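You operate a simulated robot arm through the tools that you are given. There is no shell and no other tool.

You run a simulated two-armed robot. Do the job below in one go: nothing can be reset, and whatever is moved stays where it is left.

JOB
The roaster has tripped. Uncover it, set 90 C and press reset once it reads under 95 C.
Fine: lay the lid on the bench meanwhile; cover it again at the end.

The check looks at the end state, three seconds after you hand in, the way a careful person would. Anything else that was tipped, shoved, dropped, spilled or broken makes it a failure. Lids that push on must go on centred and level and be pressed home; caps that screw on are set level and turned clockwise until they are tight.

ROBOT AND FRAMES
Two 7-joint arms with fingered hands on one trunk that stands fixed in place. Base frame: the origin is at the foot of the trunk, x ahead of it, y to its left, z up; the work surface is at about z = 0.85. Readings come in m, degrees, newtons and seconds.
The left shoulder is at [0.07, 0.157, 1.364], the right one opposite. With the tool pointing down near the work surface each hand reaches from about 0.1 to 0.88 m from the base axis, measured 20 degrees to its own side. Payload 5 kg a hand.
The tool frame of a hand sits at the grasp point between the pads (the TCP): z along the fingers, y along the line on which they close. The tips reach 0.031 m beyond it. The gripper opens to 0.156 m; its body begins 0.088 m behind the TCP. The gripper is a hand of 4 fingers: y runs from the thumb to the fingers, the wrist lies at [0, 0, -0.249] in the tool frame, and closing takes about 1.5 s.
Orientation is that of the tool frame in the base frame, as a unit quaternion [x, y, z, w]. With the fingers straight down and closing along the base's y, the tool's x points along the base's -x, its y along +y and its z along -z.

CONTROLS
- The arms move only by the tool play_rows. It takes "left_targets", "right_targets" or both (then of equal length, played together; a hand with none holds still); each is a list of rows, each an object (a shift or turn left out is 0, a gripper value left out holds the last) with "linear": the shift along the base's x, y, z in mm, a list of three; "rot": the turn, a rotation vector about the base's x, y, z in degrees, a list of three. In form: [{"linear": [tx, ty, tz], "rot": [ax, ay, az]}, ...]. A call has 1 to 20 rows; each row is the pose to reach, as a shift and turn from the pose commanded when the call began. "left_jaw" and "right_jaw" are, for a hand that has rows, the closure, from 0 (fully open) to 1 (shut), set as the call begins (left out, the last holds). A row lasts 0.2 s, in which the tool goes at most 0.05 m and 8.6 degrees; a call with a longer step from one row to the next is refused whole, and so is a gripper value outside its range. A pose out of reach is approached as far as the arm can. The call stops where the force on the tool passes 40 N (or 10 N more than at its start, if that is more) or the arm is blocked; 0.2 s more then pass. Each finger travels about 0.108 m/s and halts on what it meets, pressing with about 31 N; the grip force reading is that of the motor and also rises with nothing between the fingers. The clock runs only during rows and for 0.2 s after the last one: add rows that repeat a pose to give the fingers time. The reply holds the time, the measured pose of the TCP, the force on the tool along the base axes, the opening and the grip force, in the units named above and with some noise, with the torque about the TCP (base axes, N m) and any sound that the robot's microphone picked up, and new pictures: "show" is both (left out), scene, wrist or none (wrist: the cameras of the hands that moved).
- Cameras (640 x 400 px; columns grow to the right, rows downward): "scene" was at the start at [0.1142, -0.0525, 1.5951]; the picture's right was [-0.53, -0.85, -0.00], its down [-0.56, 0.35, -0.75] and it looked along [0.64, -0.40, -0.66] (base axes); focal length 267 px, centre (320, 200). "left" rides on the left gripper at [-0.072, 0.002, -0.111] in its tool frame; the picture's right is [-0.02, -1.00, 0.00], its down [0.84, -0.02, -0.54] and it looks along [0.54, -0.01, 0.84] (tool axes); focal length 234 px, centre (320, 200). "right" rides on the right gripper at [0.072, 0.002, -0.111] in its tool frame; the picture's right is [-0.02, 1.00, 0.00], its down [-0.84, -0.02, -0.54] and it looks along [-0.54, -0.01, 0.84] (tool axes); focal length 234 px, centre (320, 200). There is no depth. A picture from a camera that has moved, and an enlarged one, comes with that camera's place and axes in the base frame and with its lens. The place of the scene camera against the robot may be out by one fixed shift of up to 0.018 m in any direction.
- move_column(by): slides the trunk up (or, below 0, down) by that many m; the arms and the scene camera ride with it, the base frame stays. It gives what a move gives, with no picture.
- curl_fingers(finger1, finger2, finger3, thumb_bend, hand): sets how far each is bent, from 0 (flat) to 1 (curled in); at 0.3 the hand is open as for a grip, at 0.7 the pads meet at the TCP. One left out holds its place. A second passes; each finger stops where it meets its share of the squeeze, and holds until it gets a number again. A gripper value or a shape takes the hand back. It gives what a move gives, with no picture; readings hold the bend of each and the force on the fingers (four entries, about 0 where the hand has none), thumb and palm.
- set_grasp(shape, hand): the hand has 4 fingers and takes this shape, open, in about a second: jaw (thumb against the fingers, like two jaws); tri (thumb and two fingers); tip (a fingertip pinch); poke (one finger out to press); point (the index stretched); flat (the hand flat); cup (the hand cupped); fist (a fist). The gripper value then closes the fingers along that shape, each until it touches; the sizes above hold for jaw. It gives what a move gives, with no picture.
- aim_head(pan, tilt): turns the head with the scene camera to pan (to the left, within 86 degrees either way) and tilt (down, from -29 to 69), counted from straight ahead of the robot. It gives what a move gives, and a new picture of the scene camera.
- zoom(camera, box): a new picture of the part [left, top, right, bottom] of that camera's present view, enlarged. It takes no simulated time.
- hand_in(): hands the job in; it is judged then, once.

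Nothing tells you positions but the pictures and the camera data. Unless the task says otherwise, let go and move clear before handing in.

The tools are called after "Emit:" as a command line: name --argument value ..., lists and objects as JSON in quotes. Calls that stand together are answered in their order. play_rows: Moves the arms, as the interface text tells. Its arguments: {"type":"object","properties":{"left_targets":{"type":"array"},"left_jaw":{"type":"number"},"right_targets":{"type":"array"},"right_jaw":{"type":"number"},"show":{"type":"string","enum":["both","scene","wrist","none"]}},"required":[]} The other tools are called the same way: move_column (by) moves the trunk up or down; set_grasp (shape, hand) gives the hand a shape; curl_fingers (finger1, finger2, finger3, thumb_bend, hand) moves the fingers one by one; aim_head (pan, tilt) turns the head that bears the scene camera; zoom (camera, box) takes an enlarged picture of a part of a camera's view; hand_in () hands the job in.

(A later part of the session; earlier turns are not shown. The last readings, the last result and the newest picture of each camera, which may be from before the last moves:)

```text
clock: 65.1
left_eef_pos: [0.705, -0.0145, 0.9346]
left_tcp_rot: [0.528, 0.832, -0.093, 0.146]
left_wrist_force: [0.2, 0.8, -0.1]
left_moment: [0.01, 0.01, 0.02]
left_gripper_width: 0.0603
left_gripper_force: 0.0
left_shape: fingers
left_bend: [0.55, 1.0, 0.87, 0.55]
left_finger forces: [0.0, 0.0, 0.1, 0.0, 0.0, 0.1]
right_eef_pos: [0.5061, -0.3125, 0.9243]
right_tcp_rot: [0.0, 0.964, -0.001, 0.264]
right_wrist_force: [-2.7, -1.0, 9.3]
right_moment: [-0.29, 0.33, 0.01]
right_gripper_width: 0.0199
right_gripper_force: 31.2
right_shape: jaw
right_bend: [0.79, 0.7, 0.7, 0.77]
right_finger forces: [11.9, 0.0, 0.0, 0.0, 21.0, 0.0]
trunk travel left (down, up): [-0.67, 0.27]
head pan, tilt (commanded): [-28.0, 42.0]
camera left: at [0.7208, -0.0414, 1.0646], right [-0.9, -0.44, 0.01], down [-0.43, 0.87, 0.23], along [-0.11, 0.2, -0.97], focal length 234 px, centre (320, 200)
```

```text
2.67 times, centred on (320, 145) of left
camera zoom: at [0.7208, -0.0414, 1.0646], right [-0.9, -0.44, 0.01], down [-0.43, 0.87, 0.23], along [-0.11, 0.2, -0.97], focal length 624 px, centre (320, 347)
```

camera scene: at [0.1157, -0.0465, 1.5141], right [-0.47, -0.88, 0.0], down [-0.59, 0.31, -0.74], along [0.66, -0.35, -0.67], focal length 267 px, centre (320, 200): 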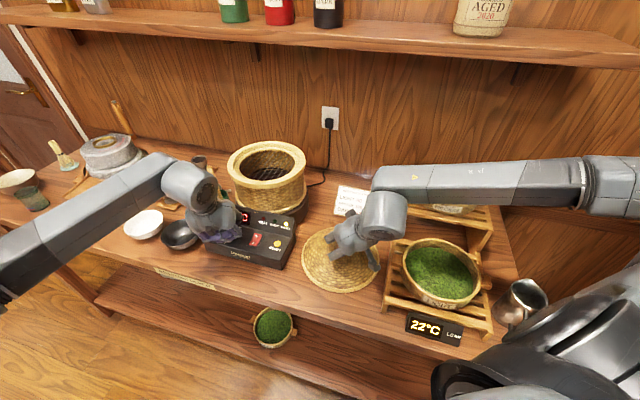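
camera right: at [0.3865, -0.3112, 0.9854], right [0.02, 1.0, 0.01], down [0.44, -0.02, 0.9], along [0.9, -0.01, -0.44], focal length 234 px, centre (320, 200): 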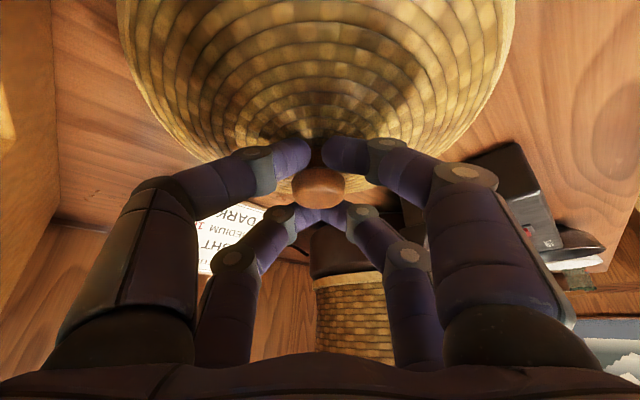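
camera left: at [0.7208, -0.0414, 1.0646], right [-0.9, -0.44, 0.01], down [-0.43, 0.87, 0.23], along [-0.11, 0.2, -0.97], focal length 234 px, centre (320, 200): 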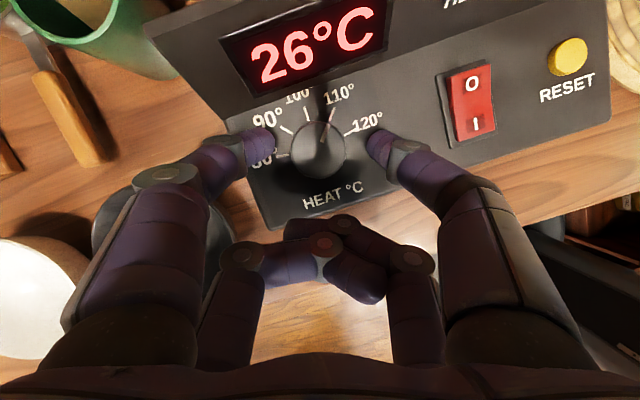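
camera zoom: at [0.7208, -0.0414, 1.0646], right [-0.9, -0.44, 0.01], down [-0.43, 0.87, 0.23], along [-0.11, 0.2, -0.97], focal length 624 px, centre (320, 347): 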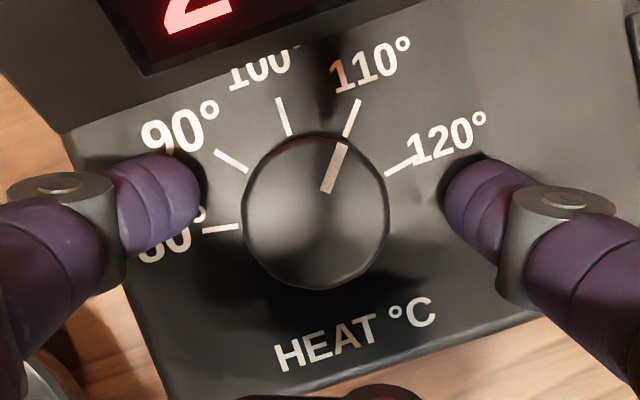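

The dial sits on 110 and the box hasn't moved. Next grip and turn, aiming for 100.

Emit:
curl_fingers --hand "left" --finger1 0.75 --thumb_bend 0.75

Emit:
play_rows --left_targets '[{"linear": [-1.0, -0.5, 0]}, {"linear": [-4.4, -2.4, 0], "rot": [0, 0, 8]}, {"linear": [-7.5, -4.7, 0], "rot": [0, 0, 16]}, {"linear": [-10.2, -7.4, 0], "rot": [0, 0, 24]}, {"linear": [-12.5, -10.5, 0], "rot": [0, 0, 32]}, {"linear": [-14.4, -13.9, 0], "rot": [0, 0, 40]}, {"linear": [-15.8, -17.5, 0], "rot": [0, 0, 48]}, {"linear": [-15.8, -17.5, 0], "rot": [0, 0, 48]}]' --show "wrist"

Emit:
zoom --camera "left" --box '[220, 70, 420, 220]'

```text
clock: 66.1
left_eef_pos: [0.7036, -0.0165, 0.9346]
left_tcp_rot: [0.529, 0.831, -0.093, 0.146]
left_wrist_force: [-8.2, -4.4, -3.7]
left_moment: [0.08, 0.1, -0.25]
left_gripper_width: 0.0318
left_gripper_force: 13.6
left_shape: fingers
left_bend: [0.61, 1.0, 0.87, 0.67]
left_finger forces: [9.3, 0.0, 0.0, 0.0, 17.5, 0.0]
right_eef_pos: [0.5067, -0.3123, 0.9257]
right_tcp_rot: [0.0, 0.964, 0.0, 0.265]
right_wrist_force: [0.2, 0.9, 8.5]
right_moment: [-0.21, 0.22, 0.02]
right_gripper_width: 0.0199
right_gripper_force: 31.3
right_shape: jaw
right_bend: [0.79, 0.7, 0.7, 0.77]
right_finger forces: [12.1, 0.0, 0.0, 0.0, 19.6, 0.0]
trunk travel left (down, up): [-0.67, 0.27]
head pan, tilt (commanded): [-28.0, 42.0]
```

```text
clock: 67.9
left_eef_pos: [0.6906, -0.0329, 0.9345]
left_tcp_rot: [0.144, 0.974, -0.025, 0.173]
left_wrist_force: [7.5, -9.6, -4.2]
left_moment: [-0.02, -0.03, -0.23]
left_gripper_width: 0.0321
left_gripper_force: 12.4
left_shape: fingers
left_bend: [0.61, 1.0, 0.87, 0.67]
left_finger forces: [9.4, 0.1, 0.1, 0.1, 15.5, 0.0]
right_eef_pos: [0.5066, -0.3132, 0.9245]
right_tcp_rot: [-0.001, 0.964, 0.001, 0.265]
right_wrist_force: [-5.7, 0.9, 15.5]
right_moment: [-0.31, 0.41, 0.09]
right_gripper_width: 0.0206
right_gripper_force: 31.5
right_shape: jaw
right_bend: [0.79, 0.7, 0.7, 0.77]
right_finger forces: [14.2, 0.0, 0.1, 0.1, 24.3, 0.0]
trunk travel left (down, up): [-0.67, 0.27]
head pan, tilt (commanded): [-28.0, 42.0]
camera left: at [0.7205, -0.0404, 1.0646], right [-0.27, -0.96, 0.01], down [-0.94, 0.26, 0.22], along [-0.22, 0.05, -0.97], focal length 234 px, centre (320, 200)
```

left: 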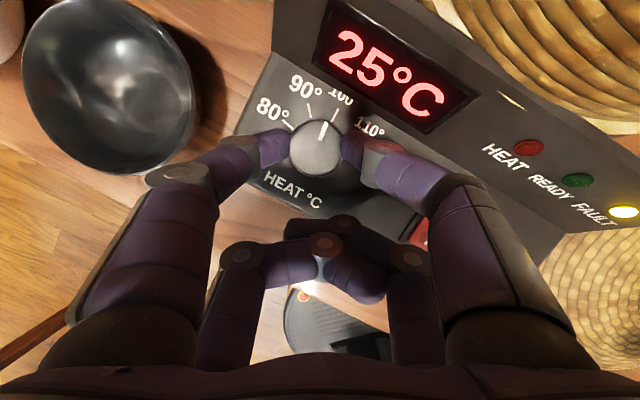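

```text
2.67 times, centred on (320, 145) of left
camera zoom: at [0.7205, -0.0404, 1.0646], right [-0.27, -0.96, 0.01], down [-0.94, 0.26, 0.22], along [-0.22, 0.05, -0.97], focal length 624 px, centre (320, 347)
```

zoom: 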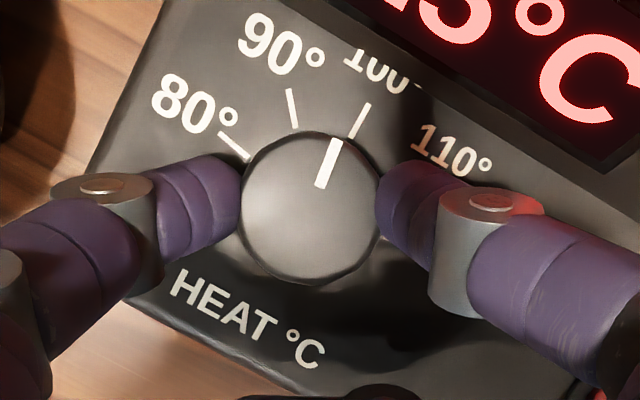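

The pointer is now a bit past 100, near 97, so one more short turn of roughly 29° is needed. I'll open, swing back and check where it rests.

Emit:
curl_fingers --hand "left" --finger1 0.55 --thumb_bend 0.55

Emit:
play_rows --left_targets '[{"linear": [1.4, 3.6, 1], "rot": [0, 0, -8]}, {"linear": [3.3, 7.0, 2], "rot": [0, 0, -16]}, {"linear": [5.6, 10.1, 2], "rot": [0, 0, -24]}, {"linear": [8.3, 12.8, 2], "rot": [0, 0, -32]}, {"linear": [11.4, 15.1, 2], "rot": [0, 0, -40]}, {"linear": [14.3, 17.0, 1], "rot": [0, 0, -48]}, {"linear": [14.3, 17.0, 0], "rot": [0, 0, -48]}, {"linear": [14.3, 17.0, 0], "rot": [0, 0, -48]}]' --show "wrist"

Emit:
zoom --camera "left" --box '[220, 70, 420, 220]'

```text
clock: 68.9
left_eef_pos: [0.6901, -0.0323, 0.9342]
left_tcp_rot: [0.146, 0.974, -0.027, 0.171]
left_wrist_force: [0.5, 0.6, -0.1]
left_moment: [0.0, -0.02, -0.03]
left_gripper_width: 0.0605
left_gripper_force: 0.0
left_shape: fingers
left_bend: [0.55, 1.0, 0.87, 0.55]
left_finger forces: [0.0, 0.1, 0.0, 0.0, 0.0, 0.0]
right_eef_pos: [0.5071, -0.3126, 0.9251]
right_tcp_rot: [-0.001, 0.964, 0.0, 0.264]
right_wrist_force: [-2.2, -2.2, 9.4]
right_moment: [-0.3, 0.23, 0.03]
right_gripper_width: 0.0203
right_gripper_force: 30.7
right_shape: jaw
right_bend: [0.79, 0.7, 0.7, 0.77]
right_finger forces: [10.7, 0.1, 0.1, 0.0, 21.8, 0.1]
trunk travel left (down, up): [-0.67, 0.27]
head pan, tilt (commanded): [-28.0, 42.0]
```

```text
clock: 70.7
left_eef_pos: [0.7032, -0.0156, 0.9346]
left_tcp_rot: [0.529, 0.831, -0.094, 0.146]
left_wrist_force: [0.6, -0.5, -0.2]
left_moment: [0.0, 0.02, 0.0]
left_gripper_width: 0.0603
left_gripper_force: 0.0
left_shape: fingers
left_bend: [0.55, 1.0, 0.87, 0.55]
left_finger forces: [0.0, 0.0, 0.0, 0.1, 0.0, 0.1]
right_eef_pos: [0.5071, -0.3115, 0.9236]
right_tcp_rot: [0.0, 0.964, -0.001, 0.265]
right_wrist_force: [-0.5, -3.0, 9.1]
right_moment: [-0.31, 0.22, 0.02]
right_gripper_width: 0.0203
right_gripper_force: 31.3
right_shape: jaw
right_bend: [0.79, 0.7, 0.7, 0.77]
right_finger forces: [10.5, 0.0, 0.0, 0.0, 21.5, 0.1]
trunk travel left (down, up): [-0.67, 0.27]
head pan, tilt (commanded): [-28.0, 42.0]
camera left: at [0.7196, -0.0422, 1.0642], right [-0.9, -0.44, 0.01], down [-0.43, 0.87, 0.23], along [-0.11, 0.2, -0.97], focal length 234 px, centre (320, 200)
```

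left: 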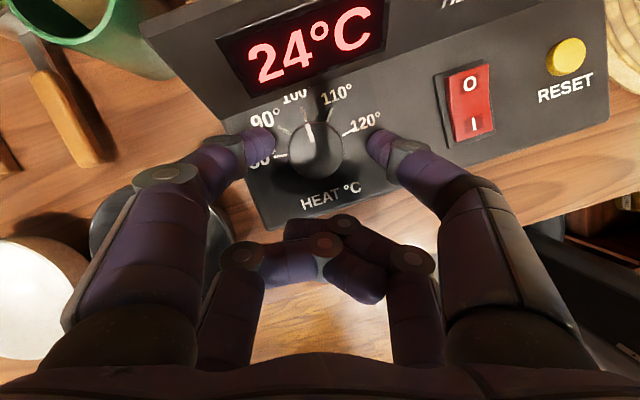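

```text
2.67 times, centred on (320, 145) of left
camera zoom: at [0.7196, -0.0422, 1.0642], right [-0.9, -0.44, 0.01], down [-0.43, 0.87, 0.23], along [-0.11, 0.2, -0.97], focal length 624 px, centre (320, 347)
```

zoom: 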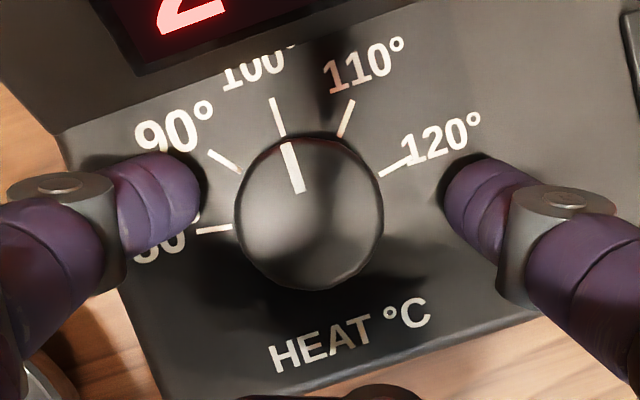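

It has detents and snapped to exactly 100. One more identical turn should bring it to 90, so I'll recentre slightly, grip and turn.

Emit:
play_rows --left_targets '[{"linear": [1.2, 0.6, 0]}, {"linear": [1.2, 0.6, 0]}]' --show "none"

Emit:
curl_fingers --hand "left" --finger1 0.75 --thumb_bend 0.75

Emit:
play_rows --left_targets '[{"linear": [-0.5, -0.2, 0]}, {"linear": [-3.9, -2.1, 0], "rot": [0, 0, 8]}, {"linear": [-7.0, -4.4, 0], "rot": [0, 0, 16]}, {"linear": [-9.7, -7.1, 0], "rot": [0, 0, 24]}, {"linear": [-12.0, -10.2, 0], "rot": [0, 0, 32]}, {"linear": [-13.9, -13.6, 0], "rot": [0, 0, 40]}, {"linear": [-15.3, -17.2, 0], "rot": [0, 0, 48]}, {"linear": [-15.3, -17.2, 0], "rot": [0, 0, 48]}]' --show "wrist"

Emit:
zoom --camera "left" --box '[220, 70, 420, 220]'

```text
clock: 71.3
left_eef_pos: [0.7054, -0.0159, 0.9348]
left_tcp_rot: [0.529, 0.831, -0.094, 0.146]
left_wrist_force: [0.1, -0.7, -0.1]
left_moment: [-0.02, -0.04, 0.01]
left_gripper_width: 0.0606
left_gripper_force: 0.1
left_shape: fingers
left_bend: [0.55, 1.0, 0.87, 0.55]
left_finger forces: [0.0, 0.0, 0.0, 0.0, 0.0, 0.0]
right_eef_pos: [0.5064, -0.3124, 0.9251]
right_tcp_rot: [-0.001, 0.964, 0.0, 0.265]
right_wrist_force: [-0.6, -2.8, 10.3]
right_moment: [-0.35, 0.26, 0.05]
right_gripper_width: 0.0201
right_gripper_force: 30.9
right_shape: jaw
right_bend: [0.79, 0.7, 0.7, 0.77]
right_finger forces: [10.5, 0.0, 0.0, 0.0, 21.6, 0.0]
trunk travel left (down, up): [-0.67, 0.27]
head pan, tilt (commanded): [-28.0, 42.0]
```

```text
clock: 72.3
left_eef_pos: [0.7043, -0.0164, 0.9339]
left_tcp_rot: [0.529, 0.831, -0.094, 0.145]
left_wrist_force: [-7.1, -4.0, -4.0]
left_moment: [0.07, 0.12, -0.23]
left_gripper_width: 0.0316
left_gripper_force: 13.4
left_shape: fingers
left_bend: [0.61, 1.0, 0.87, 0.67]
left_finger forces: [9.4, 0.0, 0.1, 0.0, 17.7, 0.1]
right_eef_pos: [0.5066, -0.3131, 0.9248]
right_tcp_rot: [-0.001, 0.964, 0.001, 0.265]
right_wrist_force: [0.8, 0.0, 7.9]
right_moment: [-0.23, 0.19, 0.05]
right_gripper_width: 0.0201
right_gripper_force: 31.0
right_shape: jaw
right_bend: [0.79, 0.7, 0.7, 0.77]
right_finger forces: [10.8, 0.0, 0.0, 0.0, 19.7, 0.0]
trunk travel left (down, up): [-0.67, 0.27]
head pan, tilt (commanded): [-28.0, 42.0]
```

```text
clock: 74.1
left_eef_pos: [0.6898, -0.0335, 0.9335]
left_tcp_rot: [0.145, 0.974, -0.027, 0.173]
left_wrist_force: [8.6, -11.5, -5.9]
left_moment: [-0.05, 0.0, -0.29]
left_gripper_width: 0.0317
left_gripper_force: 13.5
left_shape: fingers
left_bend: [0.61, 1.0, 0.87, 0.67]
left_finger forces: [9.0, 0.0, 0.1, 0.0, 16.6, 0.0]
right_eef_pos: [0.5066, -0.3137, 0.9229]
right_tcp_rot: [-0.001, 0.964, 0.001, 0.265]
right_wrist_force: [-6.3, 1.6, 18.1]
right_moment: [-0.24, 0.41, 0.06]
right_gripper_width: 0.0204
right_gripper_force: 30.9
right_shape: jaw
right_bend: [0.79, 0.7, 0.7, 0.77]
right_finger forces: [15.2, 0.0, 0.0, 0.0, 24.0, 0.1]
trunk travel left (down, up): [-0.67, 0.27]
head pan, tilt (commanded): [-28.0, 42.0]
camera left: at [0.7207, -0.0402, 1.0643], right [-0.27, -0.96, 0.01], down [-0.94, 0.26, 0.22], along [-0.22, 0.05, -0.97], focal length 234 px, centre (320, 200)
```

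left: 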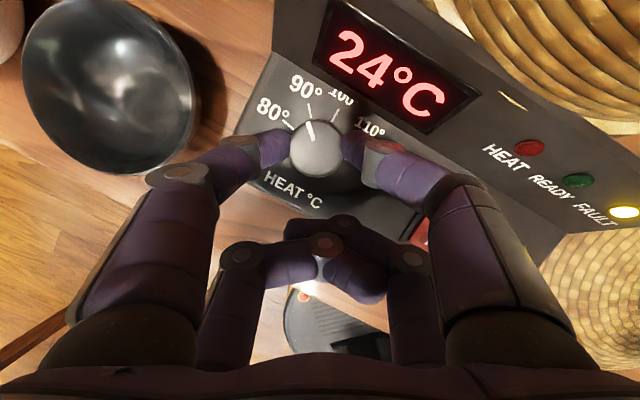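

```text
2.67 times, centred on (320, 145) of left
camera zoom: at [0.7207, -0.0402, 1.0643], right [-0.27, -0.96, 0.01], down [-0.94, 0.26, 0.22], along [-0.22, 0.05, -0.97], focal length 624 px, centre (320, 347)
```

zoom: 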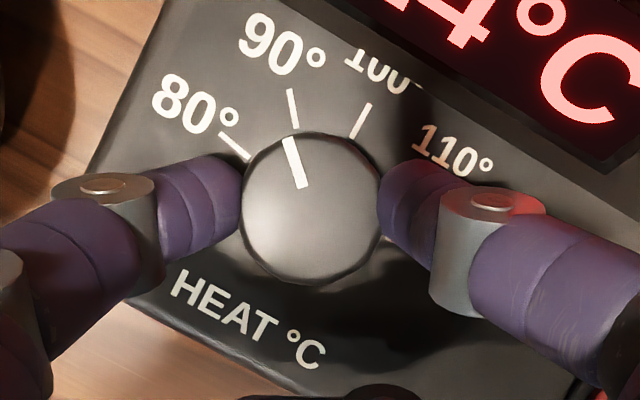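

The pointer is at 90 and will settle into the detent on release. I'll open, raise the hand straight up and check.

Emit:
curl_fingers --hand "left" --finger1 0.55 --thumb_bend 0.55

Emit:
play_rows --left_targets '[{"linear": [0, 0, 10]}, {"linear": [0, 0, 25]}, {"linear": [-5, 5, 50]}, {"linear": [-10, 10, 80]}, {"linear": [-20, 10, 110]}, {"linear": [-20, 10, 110]}]' --show "both"

Emit:
zoom --camera "left" --box '[240, 90, 400, 210]'

Emit:
zoom --camera "scene" --box '[190, 190, 310, 280]'

```text
clock: 75.1
left_eef_pos: [0.6899, -0.0328, 0.9347]
left_tcp_rot: [0.145, 0.974, -0.026, 0.17]
left_wrist_force: [0.4, 0.3, 0.0]
left_moment: [-0.02, -0.01, 0.03]
left_gripper_width: 0.0603
left_gripper_force: 0.2
left_shape: fingers
left_bend: [0.55, 1.0, 0.87, 0.55]
left_finger forces: [0.1, 0.1, 0.0, 0.0, 0.0, 0.0]
right_eef_pos: [0.5065, -0.3111, 0.9244]
right_tcp_rot: [0.0, 0.964, 0.0, 0.265]
right_wrist_force: [0.0, -0.5, 8.8]
right_moment: [-0.27, 0.22, 0.05]
right_gripper_width: 0.0203
right_gripper_force: 30.9
right_shape: jaw
right_bend: [0.79, 0.7, 0.7, 0.77]
right_finger forces: [10.9, 0.0, 0.1, 0.0, 21.3, 0.0]
trunk travel left (down, up): [-0.67, 0.27]
head pan, tilt (commanded): [-28.0, 42.0]
```

```text
clock: 76.5
left_eef_pos: [0.668, -0.0227, 1.0446]
left_tcp_rot: [0.145, 0.974, -0.027, 0.171]
left_wrist_force: [0.5, 0.5, 0.6]
left_moment: [0.0, 0.01, 0.0]
left_gripper_width: 0.0605
left_gripper_force: 0.0
left_shape: fingers
left_bend: [0.55, 1.0, 0.87, 0.55]
left_finger forces: [0.1, 0.0, 0.0, 0.0, 0.0, 0.1]
right_eef_pos: [0.5062, -0.3129, 0.926]
right_tcp_rot: [0.0, 0.964, -0.001, 0.265]
right_wrist_force: [0.0, -1.5, 8.7]
right_moment: [-0.27, 0.25, 0.06]
right_gripper_width: 0.02
right_gripper_force: 31.5
right_shape: jaw
right_bend: [0.79, 0.7, 0.7, 0.77]
right_finger forces: [10.8, 0.0, 0.0, 0.1, 20.6, 0.1]
trunk travel left (down, up): [-0.67, 0.27]
head pan, tilt (commanded): [-28.0, 42.0]
camera scene: at [0.1159, -0.0462, 1.5141], right [-0.47, -0.88, 0.0], down [-0.59, 0.31, -0.74], along [0.66, -0.35, -0.67], focal length 267 px, centre (320, 200)
camera left: at [0.6993, -0.0302, 1.1741], right [-0.27, -0.96, 0.01], down [-0.94, 0.26, 0.23], along [-0.22, 0.05, -0.97], focal length 234 px, centre (320, 200)
```

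scene: 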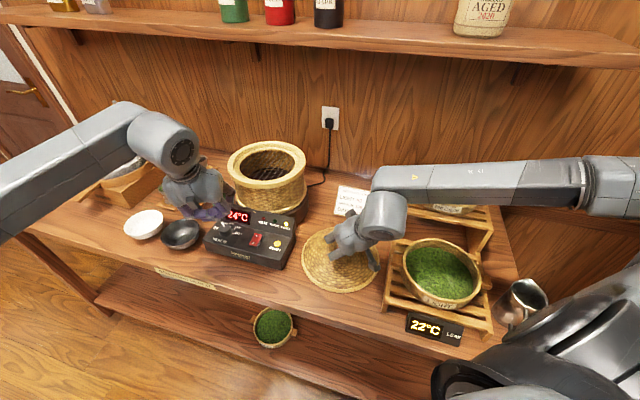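
left: 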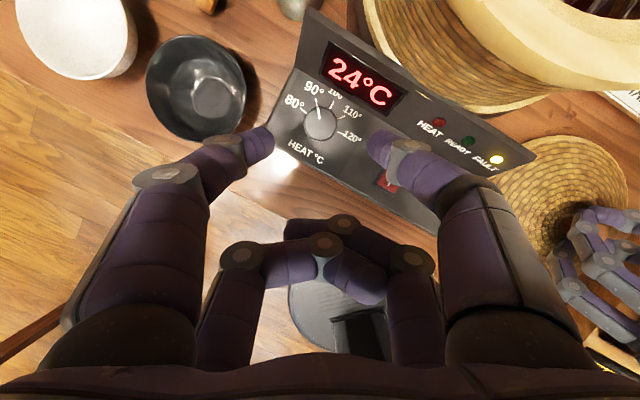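

```text
3.33 times, centred on (320, 150) of left
camera zoom: at [0.6993, -0.0302, 1.1741], right [-0.27, -0.96, 0.01], down [-0.94, 0.26, 0.23], along [-0.22, 0.05, -0.97], focal length 781 px, centre (320, 367)
```

zoom: 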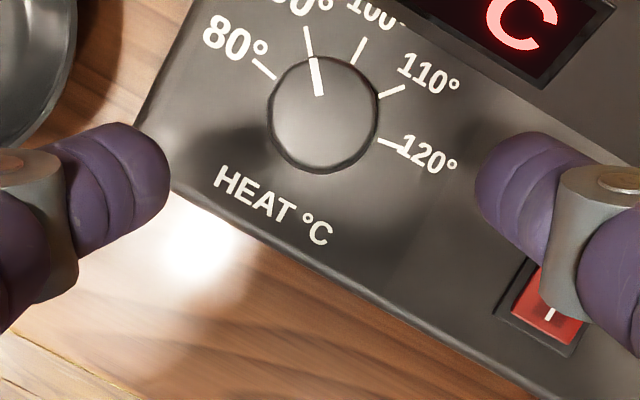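

```text
4.44 times, centred on (250, 235) of scene
camera zoom: at [0.1159, -0.0462, 1.5141], right [-0.47, -0.88, 0.0], down [-0.59, 0.31, -0.74], along [0.66, -0.35, -0.67], focal length 1188 px, centre (631, 44)
```

zoom: 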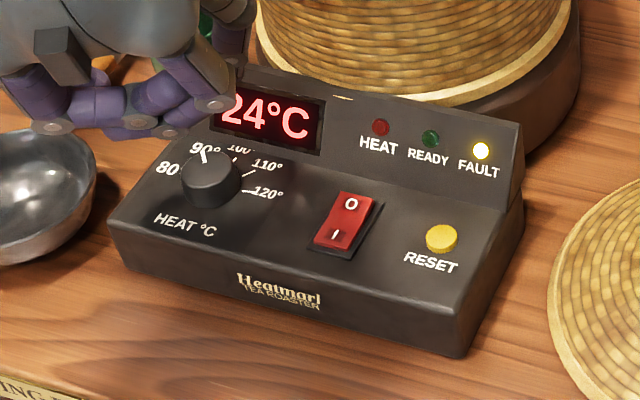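

The dial reads exactly 90 and the box is undisturbed. Next I'll raise the left hand, move it toward RESET and form the poking finger there.

Emit:
play_rows --left_targets '[{"linear": [-5, -5, 30], "rot": [0, 0, -5]}, {"linear": [-18, -27, 55], "rot": [0, 0, -12]}, {"linear": [-35, -54, 70], "rot": [0, 0, -19]}, {"linear": [-52, -80, 75], "rot": [0, 0, -24]}, {"linear": [-68, -100, 75], "rot": [0, 0, -28]}, {"linear": [-68, -100, 75], "rot": [0, 0, -28]}]' --show "none"

Emit:
set_grasp --shape "poke" --hand "left"

Emit:
play_rows --left_targets '[{"linear": [0, 0, 0]}, {"linear": [0, 0, 0]}]' --show "both"

Emit:
zoom --camera "scene" --box '[170, 100, 350, 280]'

```text
clock: 77.9
left_eef_pos: [0.6007, -0.1227, 1.1189]
left_tcp_rot: [0.376, 0.91, -0.068, 0.16]
left_wrist_force: [-0.2, -1.1, -0.4]
left_moment: [0.03, 0.02, -0.04]
left_gripper_width: 0.0609
left_gripper_force: 0.1
left_shape: fingers
left_bend: [0.55, 1.0, 0.87, 0.55]
left_finger forces: [0.0, 0.1, 0.0, 0.1, 0.0, 0.0]
right_eef_pos: [0.506, -0.3124, 0.9248]
right_tcp_rot: [-0.001, 0.964, 0.0, 0.264]
right_wrist_force: [-1.0, -1.2, 7.8]
right_moment: [-0.27, 0.22, 0.03]
right_gripper_width: 0.0201
right_gripper_force: 31.1
right_shape: jaw
right_bend: [0.79, 0.7, 0.7, 0.77]
right_finger forces: [10.8, 0.0, 0.0, 0.0, 21.0, 0.0]
trunk travel left (down, up): [-0.67, 0.27]
head pan, tilt (commanded): [-28.0, 42.0]
```

```text
clock: 78.8
left_eef_pos: [0.601, -0.1222, 1.1192]
left_tcp_rot: [0.376, 0.91, -0.067, 0.16]
left_wrist_force: [0.2, 0.1, 0.8]
left_moment: [-0.03, 0.01, 0.04]
left_gripper_width: 0.0
left_gripper_force: 0.1
left_shape: poke
left_bend: [1.0, 1.0, 1.0, 0.32]
left_finger forces: [0.0, 0.1, 0.1, 0.0, 0.1, 0.1]
right_eef_pos: [0.5071, -0.3138, 0.9252]
right_tcp_rot: [0.0, 0.964, -0.001, 0.265]
right_wrist_force: [-0.8, -1.5, 7.6]
right_moment: [-0.25, 0.2, 0.03]
right_gripper_width: 0.0199
right_gripper_force: 31.2
right_shape: jaw
right_bend: [0.79, 0.7, 0.7, 0.77]
right_finger forces: [11.1, 0.1, 0.0, 0.0, 20.6, 0.1]
trunk travel left (down, up): [-0.67, 0.27]
head pan, tilt (commanded): [-28.0, 42.0]
```

```text
clock: 79.4
left_eef_pos: [0.6002, -0.1219, 1.1191]
left_tcp_rot: [0.377, 0.91, -0.067, 0.159]
left_wrist_force: [0.0, -0.3, -1.4]
left_moment: [-0.04, 0.02, 0.0]
left_gripper_width: 0.0
left_gripper_force: 0.0
left_shape: poke
left_bend: [1.0, 1.0, 1.0, 0.32]
left_finger forces: [0.1, 0.0, 0.0, 0.0, 0.0, 0.1]
right_eef_pos: [0.5071, -0.3123, 0.9244]
right_tcp_rot: [0.0, 0.965, 0.0, 0.264]
right_wrist_force: [-0.9, -1.3, 8.8]
right_moment: [-0.23, 0.22, 0.03]
right_gripper_width: 0.0202
right_gripper_force: 31.1
right_shape: jaw
right_bend: [0.79, 0.7, 0.7, 0.77]
right_finger forces: [11.0, 0.1, 0.0, 0.0, 20.5, 0.0]
trunk travel left (down, up): [-0.67, 0.27]
head pan, tilt (commanded): [-28.0, 42.0]
camera scene: at [0.1158, -0.0463, 1.5141], right [-0.47, -0.88, 0.0], down [-0.59, 0.31, -0.74], along [0.66, -0.35, -0.67], focal length 267 px, centre (320, 200)
camera left: at [0.6246, -0.1425, 1.249], right [-0.69, -0.72, 0.01], down [-0.7, 0.67, 0.23], along [-0.17, 0.15, -0.97], focal length 234 px, centre (320, 200)
```

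scene: 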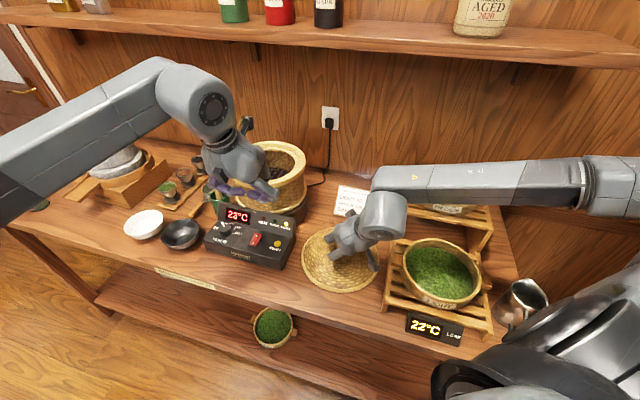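
left: 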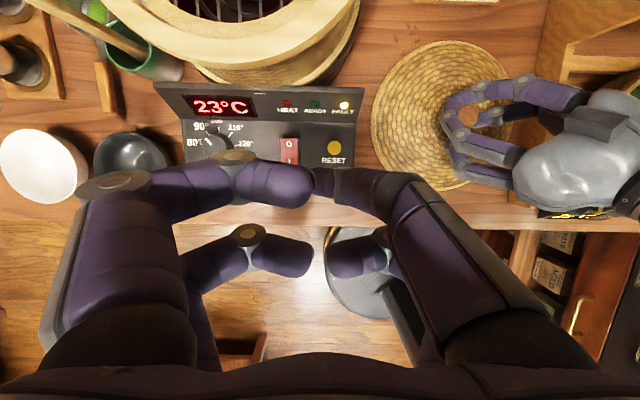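

```text
2.22 times, centred on (260, 190) of scene
camera zoom: at [0.1158, -0.0463, 1.5141], right [-0.47, -0.88, 0.0], down [-0.59, 0.31, -0.74], along [0.66, -0.35, -0.67], focal length 594 px, centre (453, 222)
```

zoom: 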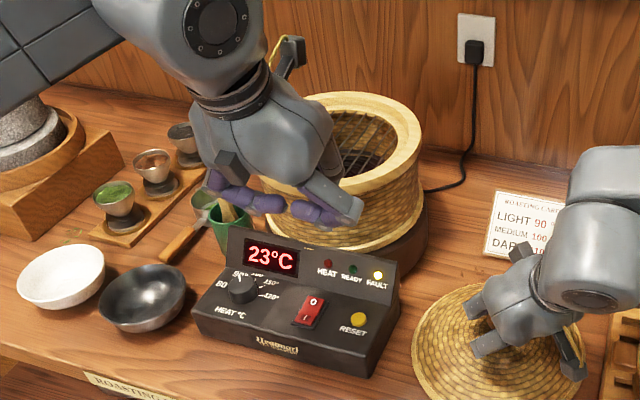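

I'm not sure which digit is extended in this shape, so I'll zoom in on both views.

Emit:
zoom --camera "left" --box '[140, 100, 500, 330]'

Emit:
zoom --camera "scene" --box '[190, 110, 300, 210]'

```text
1.74 times, centred on (320, 215) of left
camera zoom: at [0.6246, -0.1425, 1.249], right [-0.69, -0.72, 0.01], down [-0.7, 0.67, 0.23], along [-0.17, 0.15, -0.97], focal length 407 px, centre (320, 174)
```

zoom: 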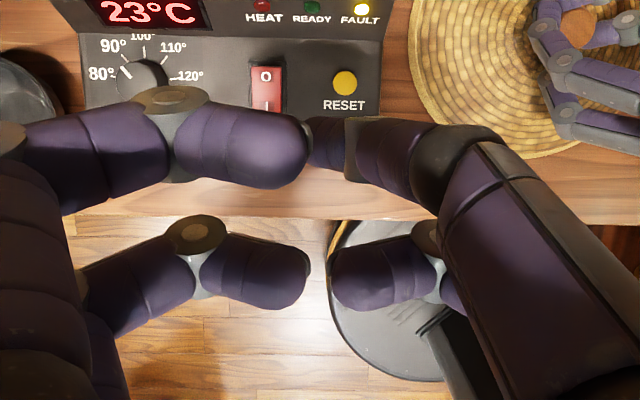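

```text
4.00 times, centred on (245, 160) of scene
camera zoom: at [0.1158, -0.0463, 1.5141], right [-0.47, -0.88, 0.0], down [-0.59, 0.31, -0.74], along [0.66, -0.35, -0.67], focal length 1069 px, centre (620, 360)
```

zoom: 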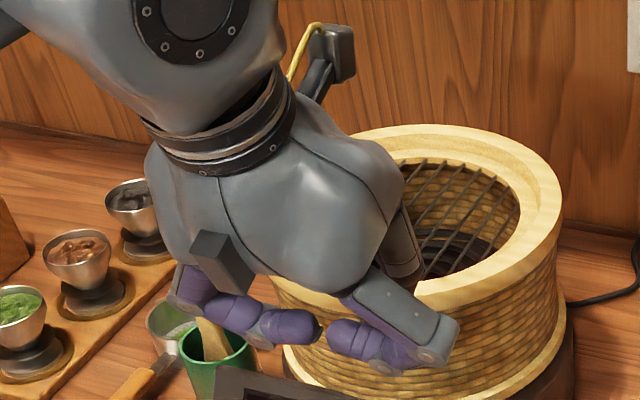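

In this "poke" shape the extended digit isn't clear. I'll try "point" and compare.

Emit:
set_grasp --shape "point" --hand "left"

Emit:
zoom --camera "left" --box '[0, 0, 640, 400]'

Emit:
zoom --camera "scene" --box '[190, 110, 300, 230]'

```text
clock: 80.3
left_eef_pos: [0.6008, -0.1234, 1.1195]
left_tcp_rot: [0.375, 0.91, -0.067, 0.16]
left_wrist_force: [0.1, 0.6, -0.9]
left_moment: [0.0, -0.03, 0.0]
left_gripper_width: 0.0001
left_gripper_force: 0.0
left_shape: point
left_bend: [0.7, 0.99, 1.0, 0.33]
left_finger forces: [0.0, 0.0, 0.0, 0.0, 0.1, 0.0]
right_eef_pos: [0.5067, -0.313, 0.9247]
right_tcp_rot: [-0.001, 0.964, 0.0, 0.265]
right_wrist_force: [-1.9, 0.2, 7.7]
right_moment: [-0.23, 0.23, -0.01]
right_gripper_width: 0.0201
right_gripper_force: 31.1
right_shape: jaw
right_bend: [0.79, 0.7, 0.7, 0.77]
right_finger forces: [11.0, 0.0, 0.0, 0.0, 20.4, 0.1]
trunk travel left (down, up): [-0.67, 0.27]
head pan, tilt (commanded): [-28.0, 42.0]
```

```text
1.00 times, centred on (320, 200) of left (not enlarged: the box is as wide or as high as the picture)
camera zoom: at [0.6246, -0.1425, 1.249], right [-0.69, -0.72, 0.01], down [-0.7, 0.67, 0.23], along [-0.17, 0.15, -0.97], focal length 234 px, centre (320, 200)
```

zoom: 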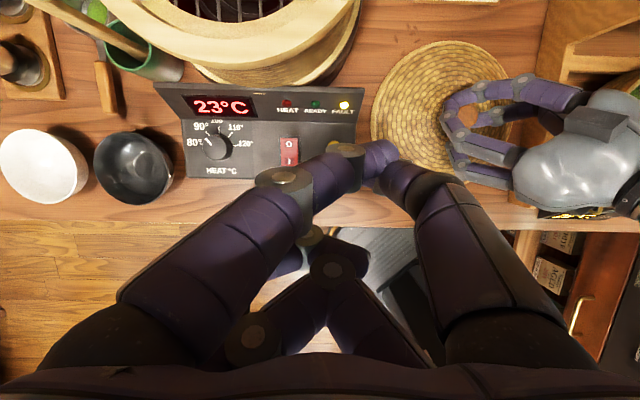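

```text
3.33 times, centred on (245, 170) of scene
camera zoom: at [0.1158, -0.0463, 1.5141], right [-0.47, -0.88, 0.0], down [-0.59, 0.31, -0.74], along [0.66, -0.35, -0.67], focal length 891 px, centre (570, 300)
```

zoom: 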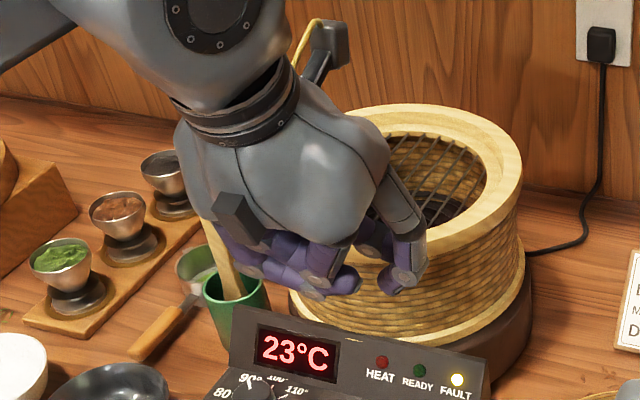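

Neither shape suits. I'll make my own: finger2, finger3 and the thumb tucked, and finger1 alone pointing down, as in the pinch that worked.

Emit:
set_grasp --shape "jaw" --hand "left"

Emit:
curl_fingers --hand "left" --finger1 0.45 --finger2 1.0 --finger3 0.3 --thumb_bend 1.0

Emit:
curl_fingers --hand "left" --finger3 1.0 --finger1 0.55

Emit:
zoom --camera "left" --box '[0, 0, 640, 400]'

Emit:
zoom --camera "scene" --box '[190, 110, 320, 230]'

```text
clock: 81.2
left_eef_pos: [0.6006, -0.1215, 1.1197]
left_tcp_rot: [0.376, 0.91, -0.067, 0.16]
left_wrist_force: [0.2, -0.6, 0.1]
left_moment: [0.03, -0.01, 0.02]
left_gripper_width: 0.1557
left_gripper_force: 0.0
left_shape: jaw
left_bend: [0.3, 0.3, 0.3, 0.3]
left_finger forces: [0.0, 0.0, 0.0, 0.0, 0.0, 0.0]
right_eef_pos: [0.5063, -0.3129, 0.9243]
right_tcp_rot: [-0.001, 0.964, 0.0, 0.265]
right_wrist_force: [-0.7, 0.4, 8.6]
right_moment: [-0.25, 0.23, 0.0]
right_gripper_width: 0.0199
right_gripper_force: 31.7
right_shape: jaw
right_bend: [0.79, 0.7, 0.7, 0.77]
right_finger forces: [10.9, 0.1, 0.0, 0.1, 20.4, 0.0]
trunk travel left (down, up): [-0.67, 0.27]
head pan, tilt (commanded): [-28.0, 42.0]
```

```text
clock: 82.2
left_eef_pos: [0.6009, -0.1224, 1.1207]
left_tcp_rot: [0.376, 0.91, -0.067, 0.16]
left_wrist_force: [0.5, 0.9, -0.7]
left_moment: [-0.01, 0.04, 0.0]
left_gripper_width: 0.0459
left_gripper_force: 0.0
left_shape: fingers
left_bend: [0.45, 1.0, 0.3, 1.0]
left_finger forces: [0.0, 0.1, 0.1, 0.0, 0.0, 0.0]
right_eef_pos: [0.5076, -0.3129, 0.9249]
right_tcp_rot: [-0.001, 0.964, 0.001, 0.265]
right_wrist_force: [-1.2, -0.5, 7.7]
right_moment: [-0.21, 0.23, 0.03]
right_gripper_width: 0.02
right_gripper_force: 31.5
right_shape: jaw
right_bend: [0.79, 0.7, 0.7, 0.77]
right_finger forces: [10.9, 0.0, 0.0, 0.0, 20.5, 0.0]
trunk travel left (down, up): [-0.67, 0.27]
head pan, tilt (commanded): [-28.0, 42.0]
```

```text
clock: 83.2
left_eef_pos: [0.6, -0.1224, 1.1196]
left_tcp_rot: [0.377, 0.91, -0.067, 0.159]
left_wrist_force: [0.9, -0.2, 0.4]
left_moment: [0.04, 0.03, -0.02]
left_gripper_width: 0.0414
left_gripper_force: 0.0
left_shape: fingers
left_bend: [0.54, 1.0, 0.87, 1.0]
left_finger forces: [0.0, 0.1, 0.0, 0.0, 0.0, 0.0]
right_eef_pos: [0.5054, -0.312, 0.9246]
right_tcp_rot: [-0.001, 0.964, 0.0, 0.264]
right_wrist_force: [-2.7, -1.0, 8.6]
right_moment: [-0.23, 0.23, -0.01]
right_gripper_width: 0.02
right_gripper_force: 31.1
right_shape: jaw
right_bend: [0.79, 0.7, 0.7, 0.77]
right_finger forces: [11.0, 0.1, 0.1, 0.0, 20.5, 0.0]
trunk travel left (down, up): [-0.67, 0.27]
head pan, tilt (commanded): [-28.0, 42.0]
```

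```text
1.00 times, centred on (320, 200) of left (not enlarged: the box is as wide or as high as the picture)
camera zoom: at [0.6246, -0.1425, 1.249], right [-0.69, -0.72, 0.01], down [-0.7, 0.67, 0.23], along [-0.17, 0.15, -0.97], focal length 234 px, centre (320, 200)
```

zoom: 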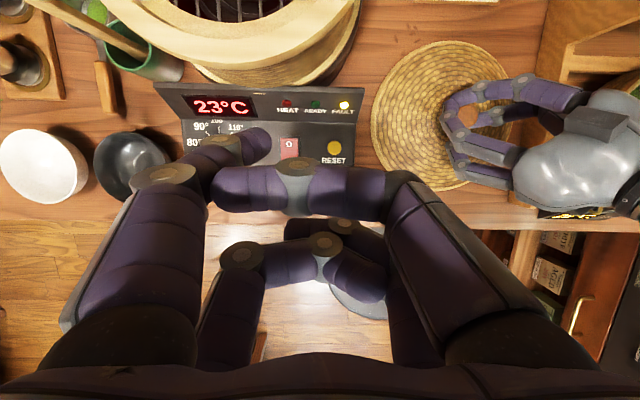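

```text
3.33 times, centred on (255, 170) of scene
camera zoom: at [0.1158, -0.0463, 1.5141], right [-0.47, -0.88, 0.0], down [-0.59, 0.31, -0.74], along [0.66, -0.35, -0.67], focal length 891 px, centre (537, 300)
```

zoom: 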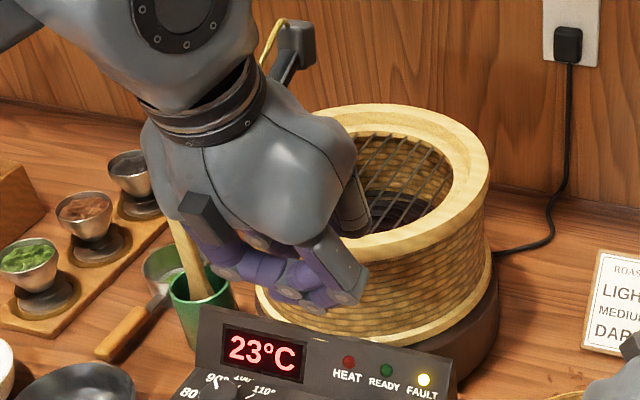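

The pointing digit works, but at this yaw the hand's right side would come too close to the right hand. I'll use the thumb as the pressing digit instead, which puts the hand body to the left of RESET, and reduce the tilt to about 8°.

Emit:
curl_fingers --hand "left" --finger1 0.4 --thumb_bend 0.3

Emit:
curl_fingers --hand "left" --finger1 1.0

Emit:
curl_fingers --hand "left" --thumb_bend 0.55

Emit:
play_rows --left_targets '[{"linear": [6, 3, -10], "rot": [2.83, 2.83, 0]}, {"linear": [12, 6, -30], "rot": [5.67, 5.67, 0]}, {"linear": [17, 9, -55], "rot": [8.5, 8.5, 0]}, {"linear": [17, 9, -80], "rot": [8.5, 8.5, 0]}, {"linear": [17, 9, -100], "rot": [8.5, 8.5, 0]}, {"linear": [17, 9, -100], "rot": [8.5, 8.5, 0]}]' --show "both"

Emit:
zoom --camera "left" --box '[300, 40, 500, 220]'

Emit:
zoom --camera "scene" --box '[190, 150, 360, 290]'

```text
clock: 84.2
left_eef_pos: [0.6006, -0.1229, 1.1194]
left_tcp_rot: [0.376, 0.91, -0.066, 0.16]
left_wrist_force: [0.9, 0.2, 0.3]
left_moment: [0.0, 0.0, -0.02]
left_gripper_width: 0.1402
left_gripper_force: 0.1
left_shape: fingers
left_bend: [0.4, 1.0, 0.87, 0.3]
left_finger forces: [0.2, 0.0, 0.0, 0.0, 0.0, 0.0]
right_eef_pos: [0.5072, -0.3124, 0.9251]
right_tcp_rot: [-0.001, 0.964, 0.001, 0.265]
right_wrist_force: [-1.1, 0.2, 8.5]
right_moment: [-0.25, 0.24, 0.03]
right_gripper_width: 0.0203
right_gripper_force: 31.1
right_shape: jaw
right_bend: [0.79, 0.7, 0.7, 0.77]
right_finger forces: [11.0, 0.1, 0.0, 0.1, 20.4, 0.1]
trunk travel left (down, up): [-0.67, 0.27]
head pan, tilt (commanded): [-28.0, 42.0]
```

```text
clock: 85.2
left_eef_pos: [0.6011, -0.1232, 1.1194]
left_tcp_rot: [0.376, 0.91, -0.067, 0.161]
left_wrist_force: [-0.1, 0.4, 0.1]
left_moment: [0.03, -0.01, 0.0]
left_gripper_width: 0.0705
left_gripper_force: 0.0
left_shape: fingers
left_bend: [1.0, 1.0, 0.87, 0.3]
left_finger forces: [0.0, 0.0, 0.0, 0.1, 0.0, 0.0]
right_eef_pos: [0.5054, -0.3126, 0.9246]
right_tcp_rot: [-0.001, 0.964, 0.001, 0.265]
right_wrist_force: [-1.5, -0.3, 7.9]
right_moment: [-0.25, 0.22, 0.02]
right_gripper_width: 0.02
right_gripper_force: 31.2
right_shape: jaw
right_bend: [0.79, 0.7, 0.7, 0.77]
right_finger forces: [11.0, 0.1, 0.1, 0.0, 20.3, 0.0]
trunk travel left (down, up): [-0.67, 0.27]
head pan, tilt (commanded): [-28.0, 42.0]
```

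```text
clock: 86.2
left_eef_pos: [0.6007, -0.1242, 1.1198]
left_tcp_rot: [0.376, 0.91, -0.067, 0.16]
left_wrist_force: [0.7, -0.3, 0.0]
left_moment: [0.01, 0.0, 0.0]
left_gripper_width: 0.0519
left_gripper_force: 0.1
left_shape: fingers
left_bend: [1.0, 1.0, 0.87, 0.55]
left_finger forces: [0.1, 0.1, 0.0, 0.0, 0.1, 0.1]
right_eef_pos: [0.5063, -0.3112, 0.9256]
right_tcp_rot: [0.0, 0.964, 0.0, 0.265]
right_wrist_force: [-0.9, -0.1, 7.4]
right_moment: [-0.25, 0.21, 0.0]
right_gripper_width: 0.0198
right_gripper_force: 31.2
right_shape: jaw
right_bend: [0.79, 0.7, 0.7, 0.77]
right_finger forces: [11.1, 0.1, 0.0, 0.1, 20.5, 0.1]
trunk travel left (down, up): [-0.67, 0.27]
head pan, tilt (commanded): [-28.0, 42.0]
```

```text
clock: 87.6
left_eef_pos: [0.6178, -0.1135, 1.0204]
left_tcp_rot: [0.381, 0.922, -0.027, 0.063]
left_wrist_force: [-0.2, -0.5, 0.3]
left_moment: [0.04, 0.01, -0.02]
left_gripper_width: 0.052
left_gripper_force: 0.1
left_shape: fingers
left_bend: [1.0, 1.0, 0.87, 0.55]
left_finger forces: [0.0, 0.0, 0.0, 0.0, 0.0, 0.1]
right_eef_pos: [0.5059, -0.3117, 0.9247]
right_tcp_rot: [-0.001, 0.964, 0.001, 0.265]
right_wrist_force: [-0.2, 0.9, 8.7]
right_moment: [-0.21, 0.22, 0.0]
right_gripper_width: 0.0201
right_gripper_force: 31.1
right_shape: jaw
right_bend: [0.79, 0.7, 0.7, 0.77]
right_finger forces: [11.3, 0.1, 0.0, 0.0, 20.1, 0.1]
trunk travel left (down, up): [-0.67, 0.27]
head pan, tilt (commanded): [-28.0, 42.0]
camera scene: at [0.1159, -0.0464, 1.5141], right [-0.47, -0.88, 0.0], down [-0.59, 0.31, -0.74], along [0.66, -0.35, -0.67], focal length 267 px, centre (320, 200)
camera left: at [0.6602, -0.1517, 1.1409], right [-0.69, -0.72, 0.0], down [-0.66, 0.63, 0.42], along [-0.31, 0.29, -0.91], focal length 234 px, centre (320, 200)
```

scene: 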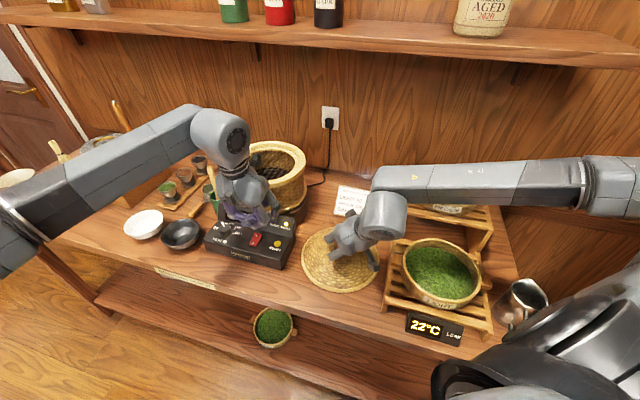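
left: 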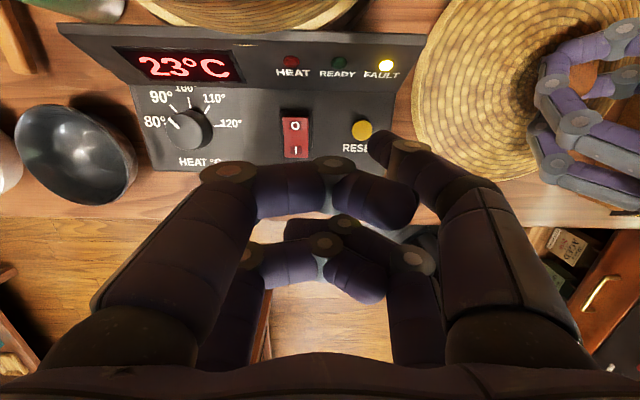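

```text
2.22 times, centred on (400, 130) of left
camera zoom: at [0.6602, -0.1517, 1.1409], right [-0.69, -0.72, 0.0], down [-0.66, 0.63, 0.42], along [-0.31, 0.29, -0.91], focal length 520 px, centre (142, 356)
```

zoom: 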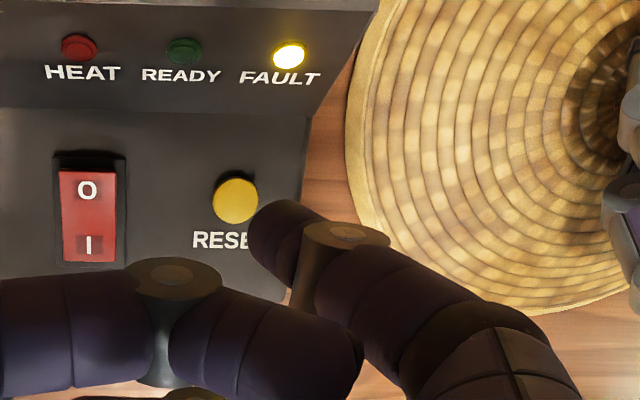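

```text
2.86 times, centred on (275, 220) of scene
camera zoom: at [0.1159, -0.0464, 1.5141], right [-0.47, -0.88, 0.0], down [-0.59, 0.31, -0.74], along [0.66, -0.35, -0.67], focal length 763 px, centre (449, 143)
```

zoom: 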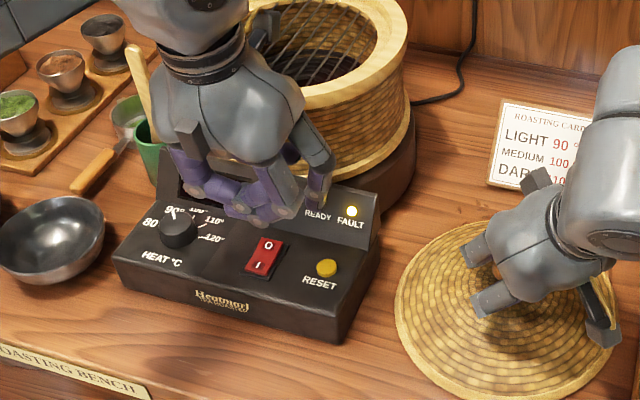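

The thumb tip is directly above RESET, at about [0.605, -0.157]. The display reads 23 °C, well under 95. I'll descend to just above the button.

Emit:
play_rows --left_targets '[{"linear": [1, -0.5, -20]}, {"linear": [1.5, -1, -40]}, {"linear": [1.5, -1, -58]}, {"linear": [1.5, -1, -66]}, {"linear": [1.5, -1, -66]}]' --show "wrist"

Emit:
zoom --camera "left" --box '[300, 60, 480, 220]'

Emit:
zoom --camera "scene" --box '[230, 190, 330, 280]'

```text
clock: 88.8
left_eef_pos: [0.6195, -0.1143, 0.9548]
left_tcp_rot: [0.38, 0.922, -0.026, 0.064]
left_wrist_force: [-1.0, 0.2, 0.6]
left_moment: [0.02, 0.01, 0.01]
left_gripper_width: 0.0522
left_gripper_force: 0.1
left_shape: fingers
left_bend: [1.0, 1.0, 0.87, 0.55]
left_finger forces: [0.0, 0.0, 0.1, 0.0, 0.0, 0.1]
right_eef_pos: [0.5058, -0.3136, 0.9253]
right_tcp_rot: [-0.001, 0.964, 0.0, 0.265]
right_wrist_force: [-1.2, -0.6, 7.9]
right_moment: [-0.25, 0.21, 0.07]
right_gripper_width: 0.0202
right_gripper_force: 30.7
right_shape: jaw
right_bend: [0.79, 0.7, 0.7, 0.77]
right_finger forces: [11.3, 0.0, 0.1, 0.1, 20.2, 0.1]
trunk travel left (down, up): [-0.67, 0.27]
head pan, tilt (commanded): [-28.0, 42.0]
camera left: at [0.662, -0.1524, 1.0742], right [-0.69, -0.73, 0.0], down [-0.66, 0.62, 0.42], along [-0.31, 0.29, -0.91], focal length 234 px, centre (320, 200)
```

left: 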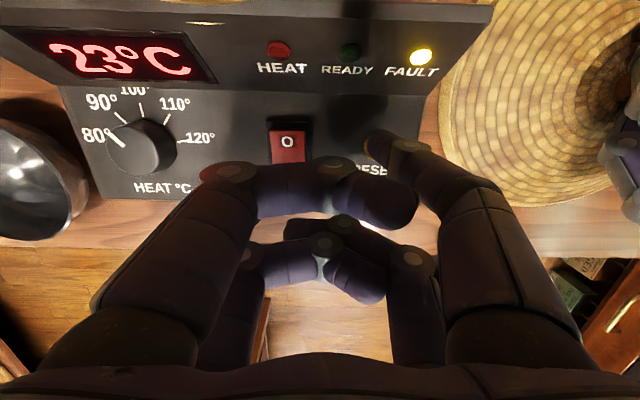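

```text
2.50 times, centred on (390, 140) of left
camera zoom: at [0.662, -0.1524, 1.0742], right [-0.69, -0.73, 0.0], down [-0.66, 0.62, 0.42], along [-0.31, 0.29, -0.91], focal length 585 px, centre (145, 350)
```

zoom: 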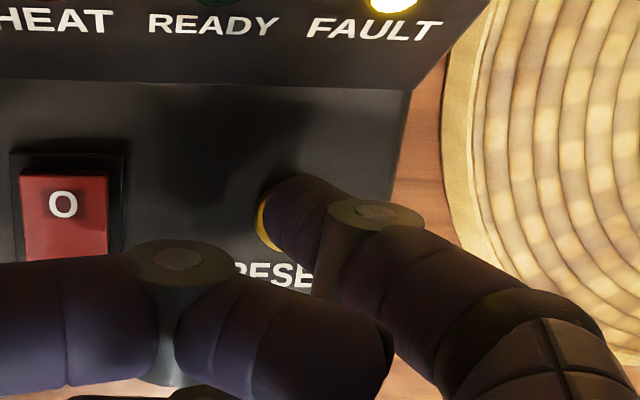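

```text
4.44 times, centred on (280, 235) of scene
camera zoom: at [0.1159, -0.0463, 1.5141], right [-0.47, -0.88, 0.0], down [-0.59, 0.31, -0.74], along [0.66, -0.35, -0.67], focal length 1188 px, centre (498, 44)
```

zoom: 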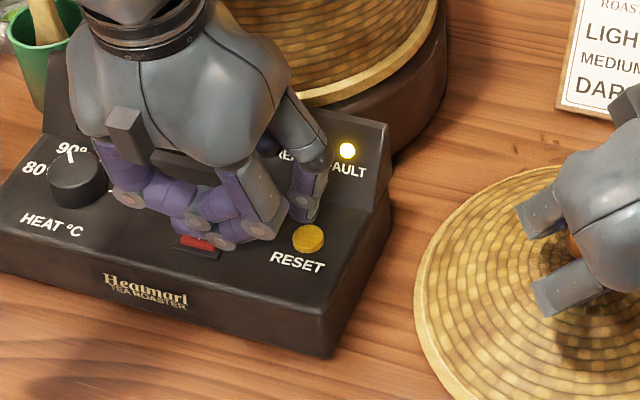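

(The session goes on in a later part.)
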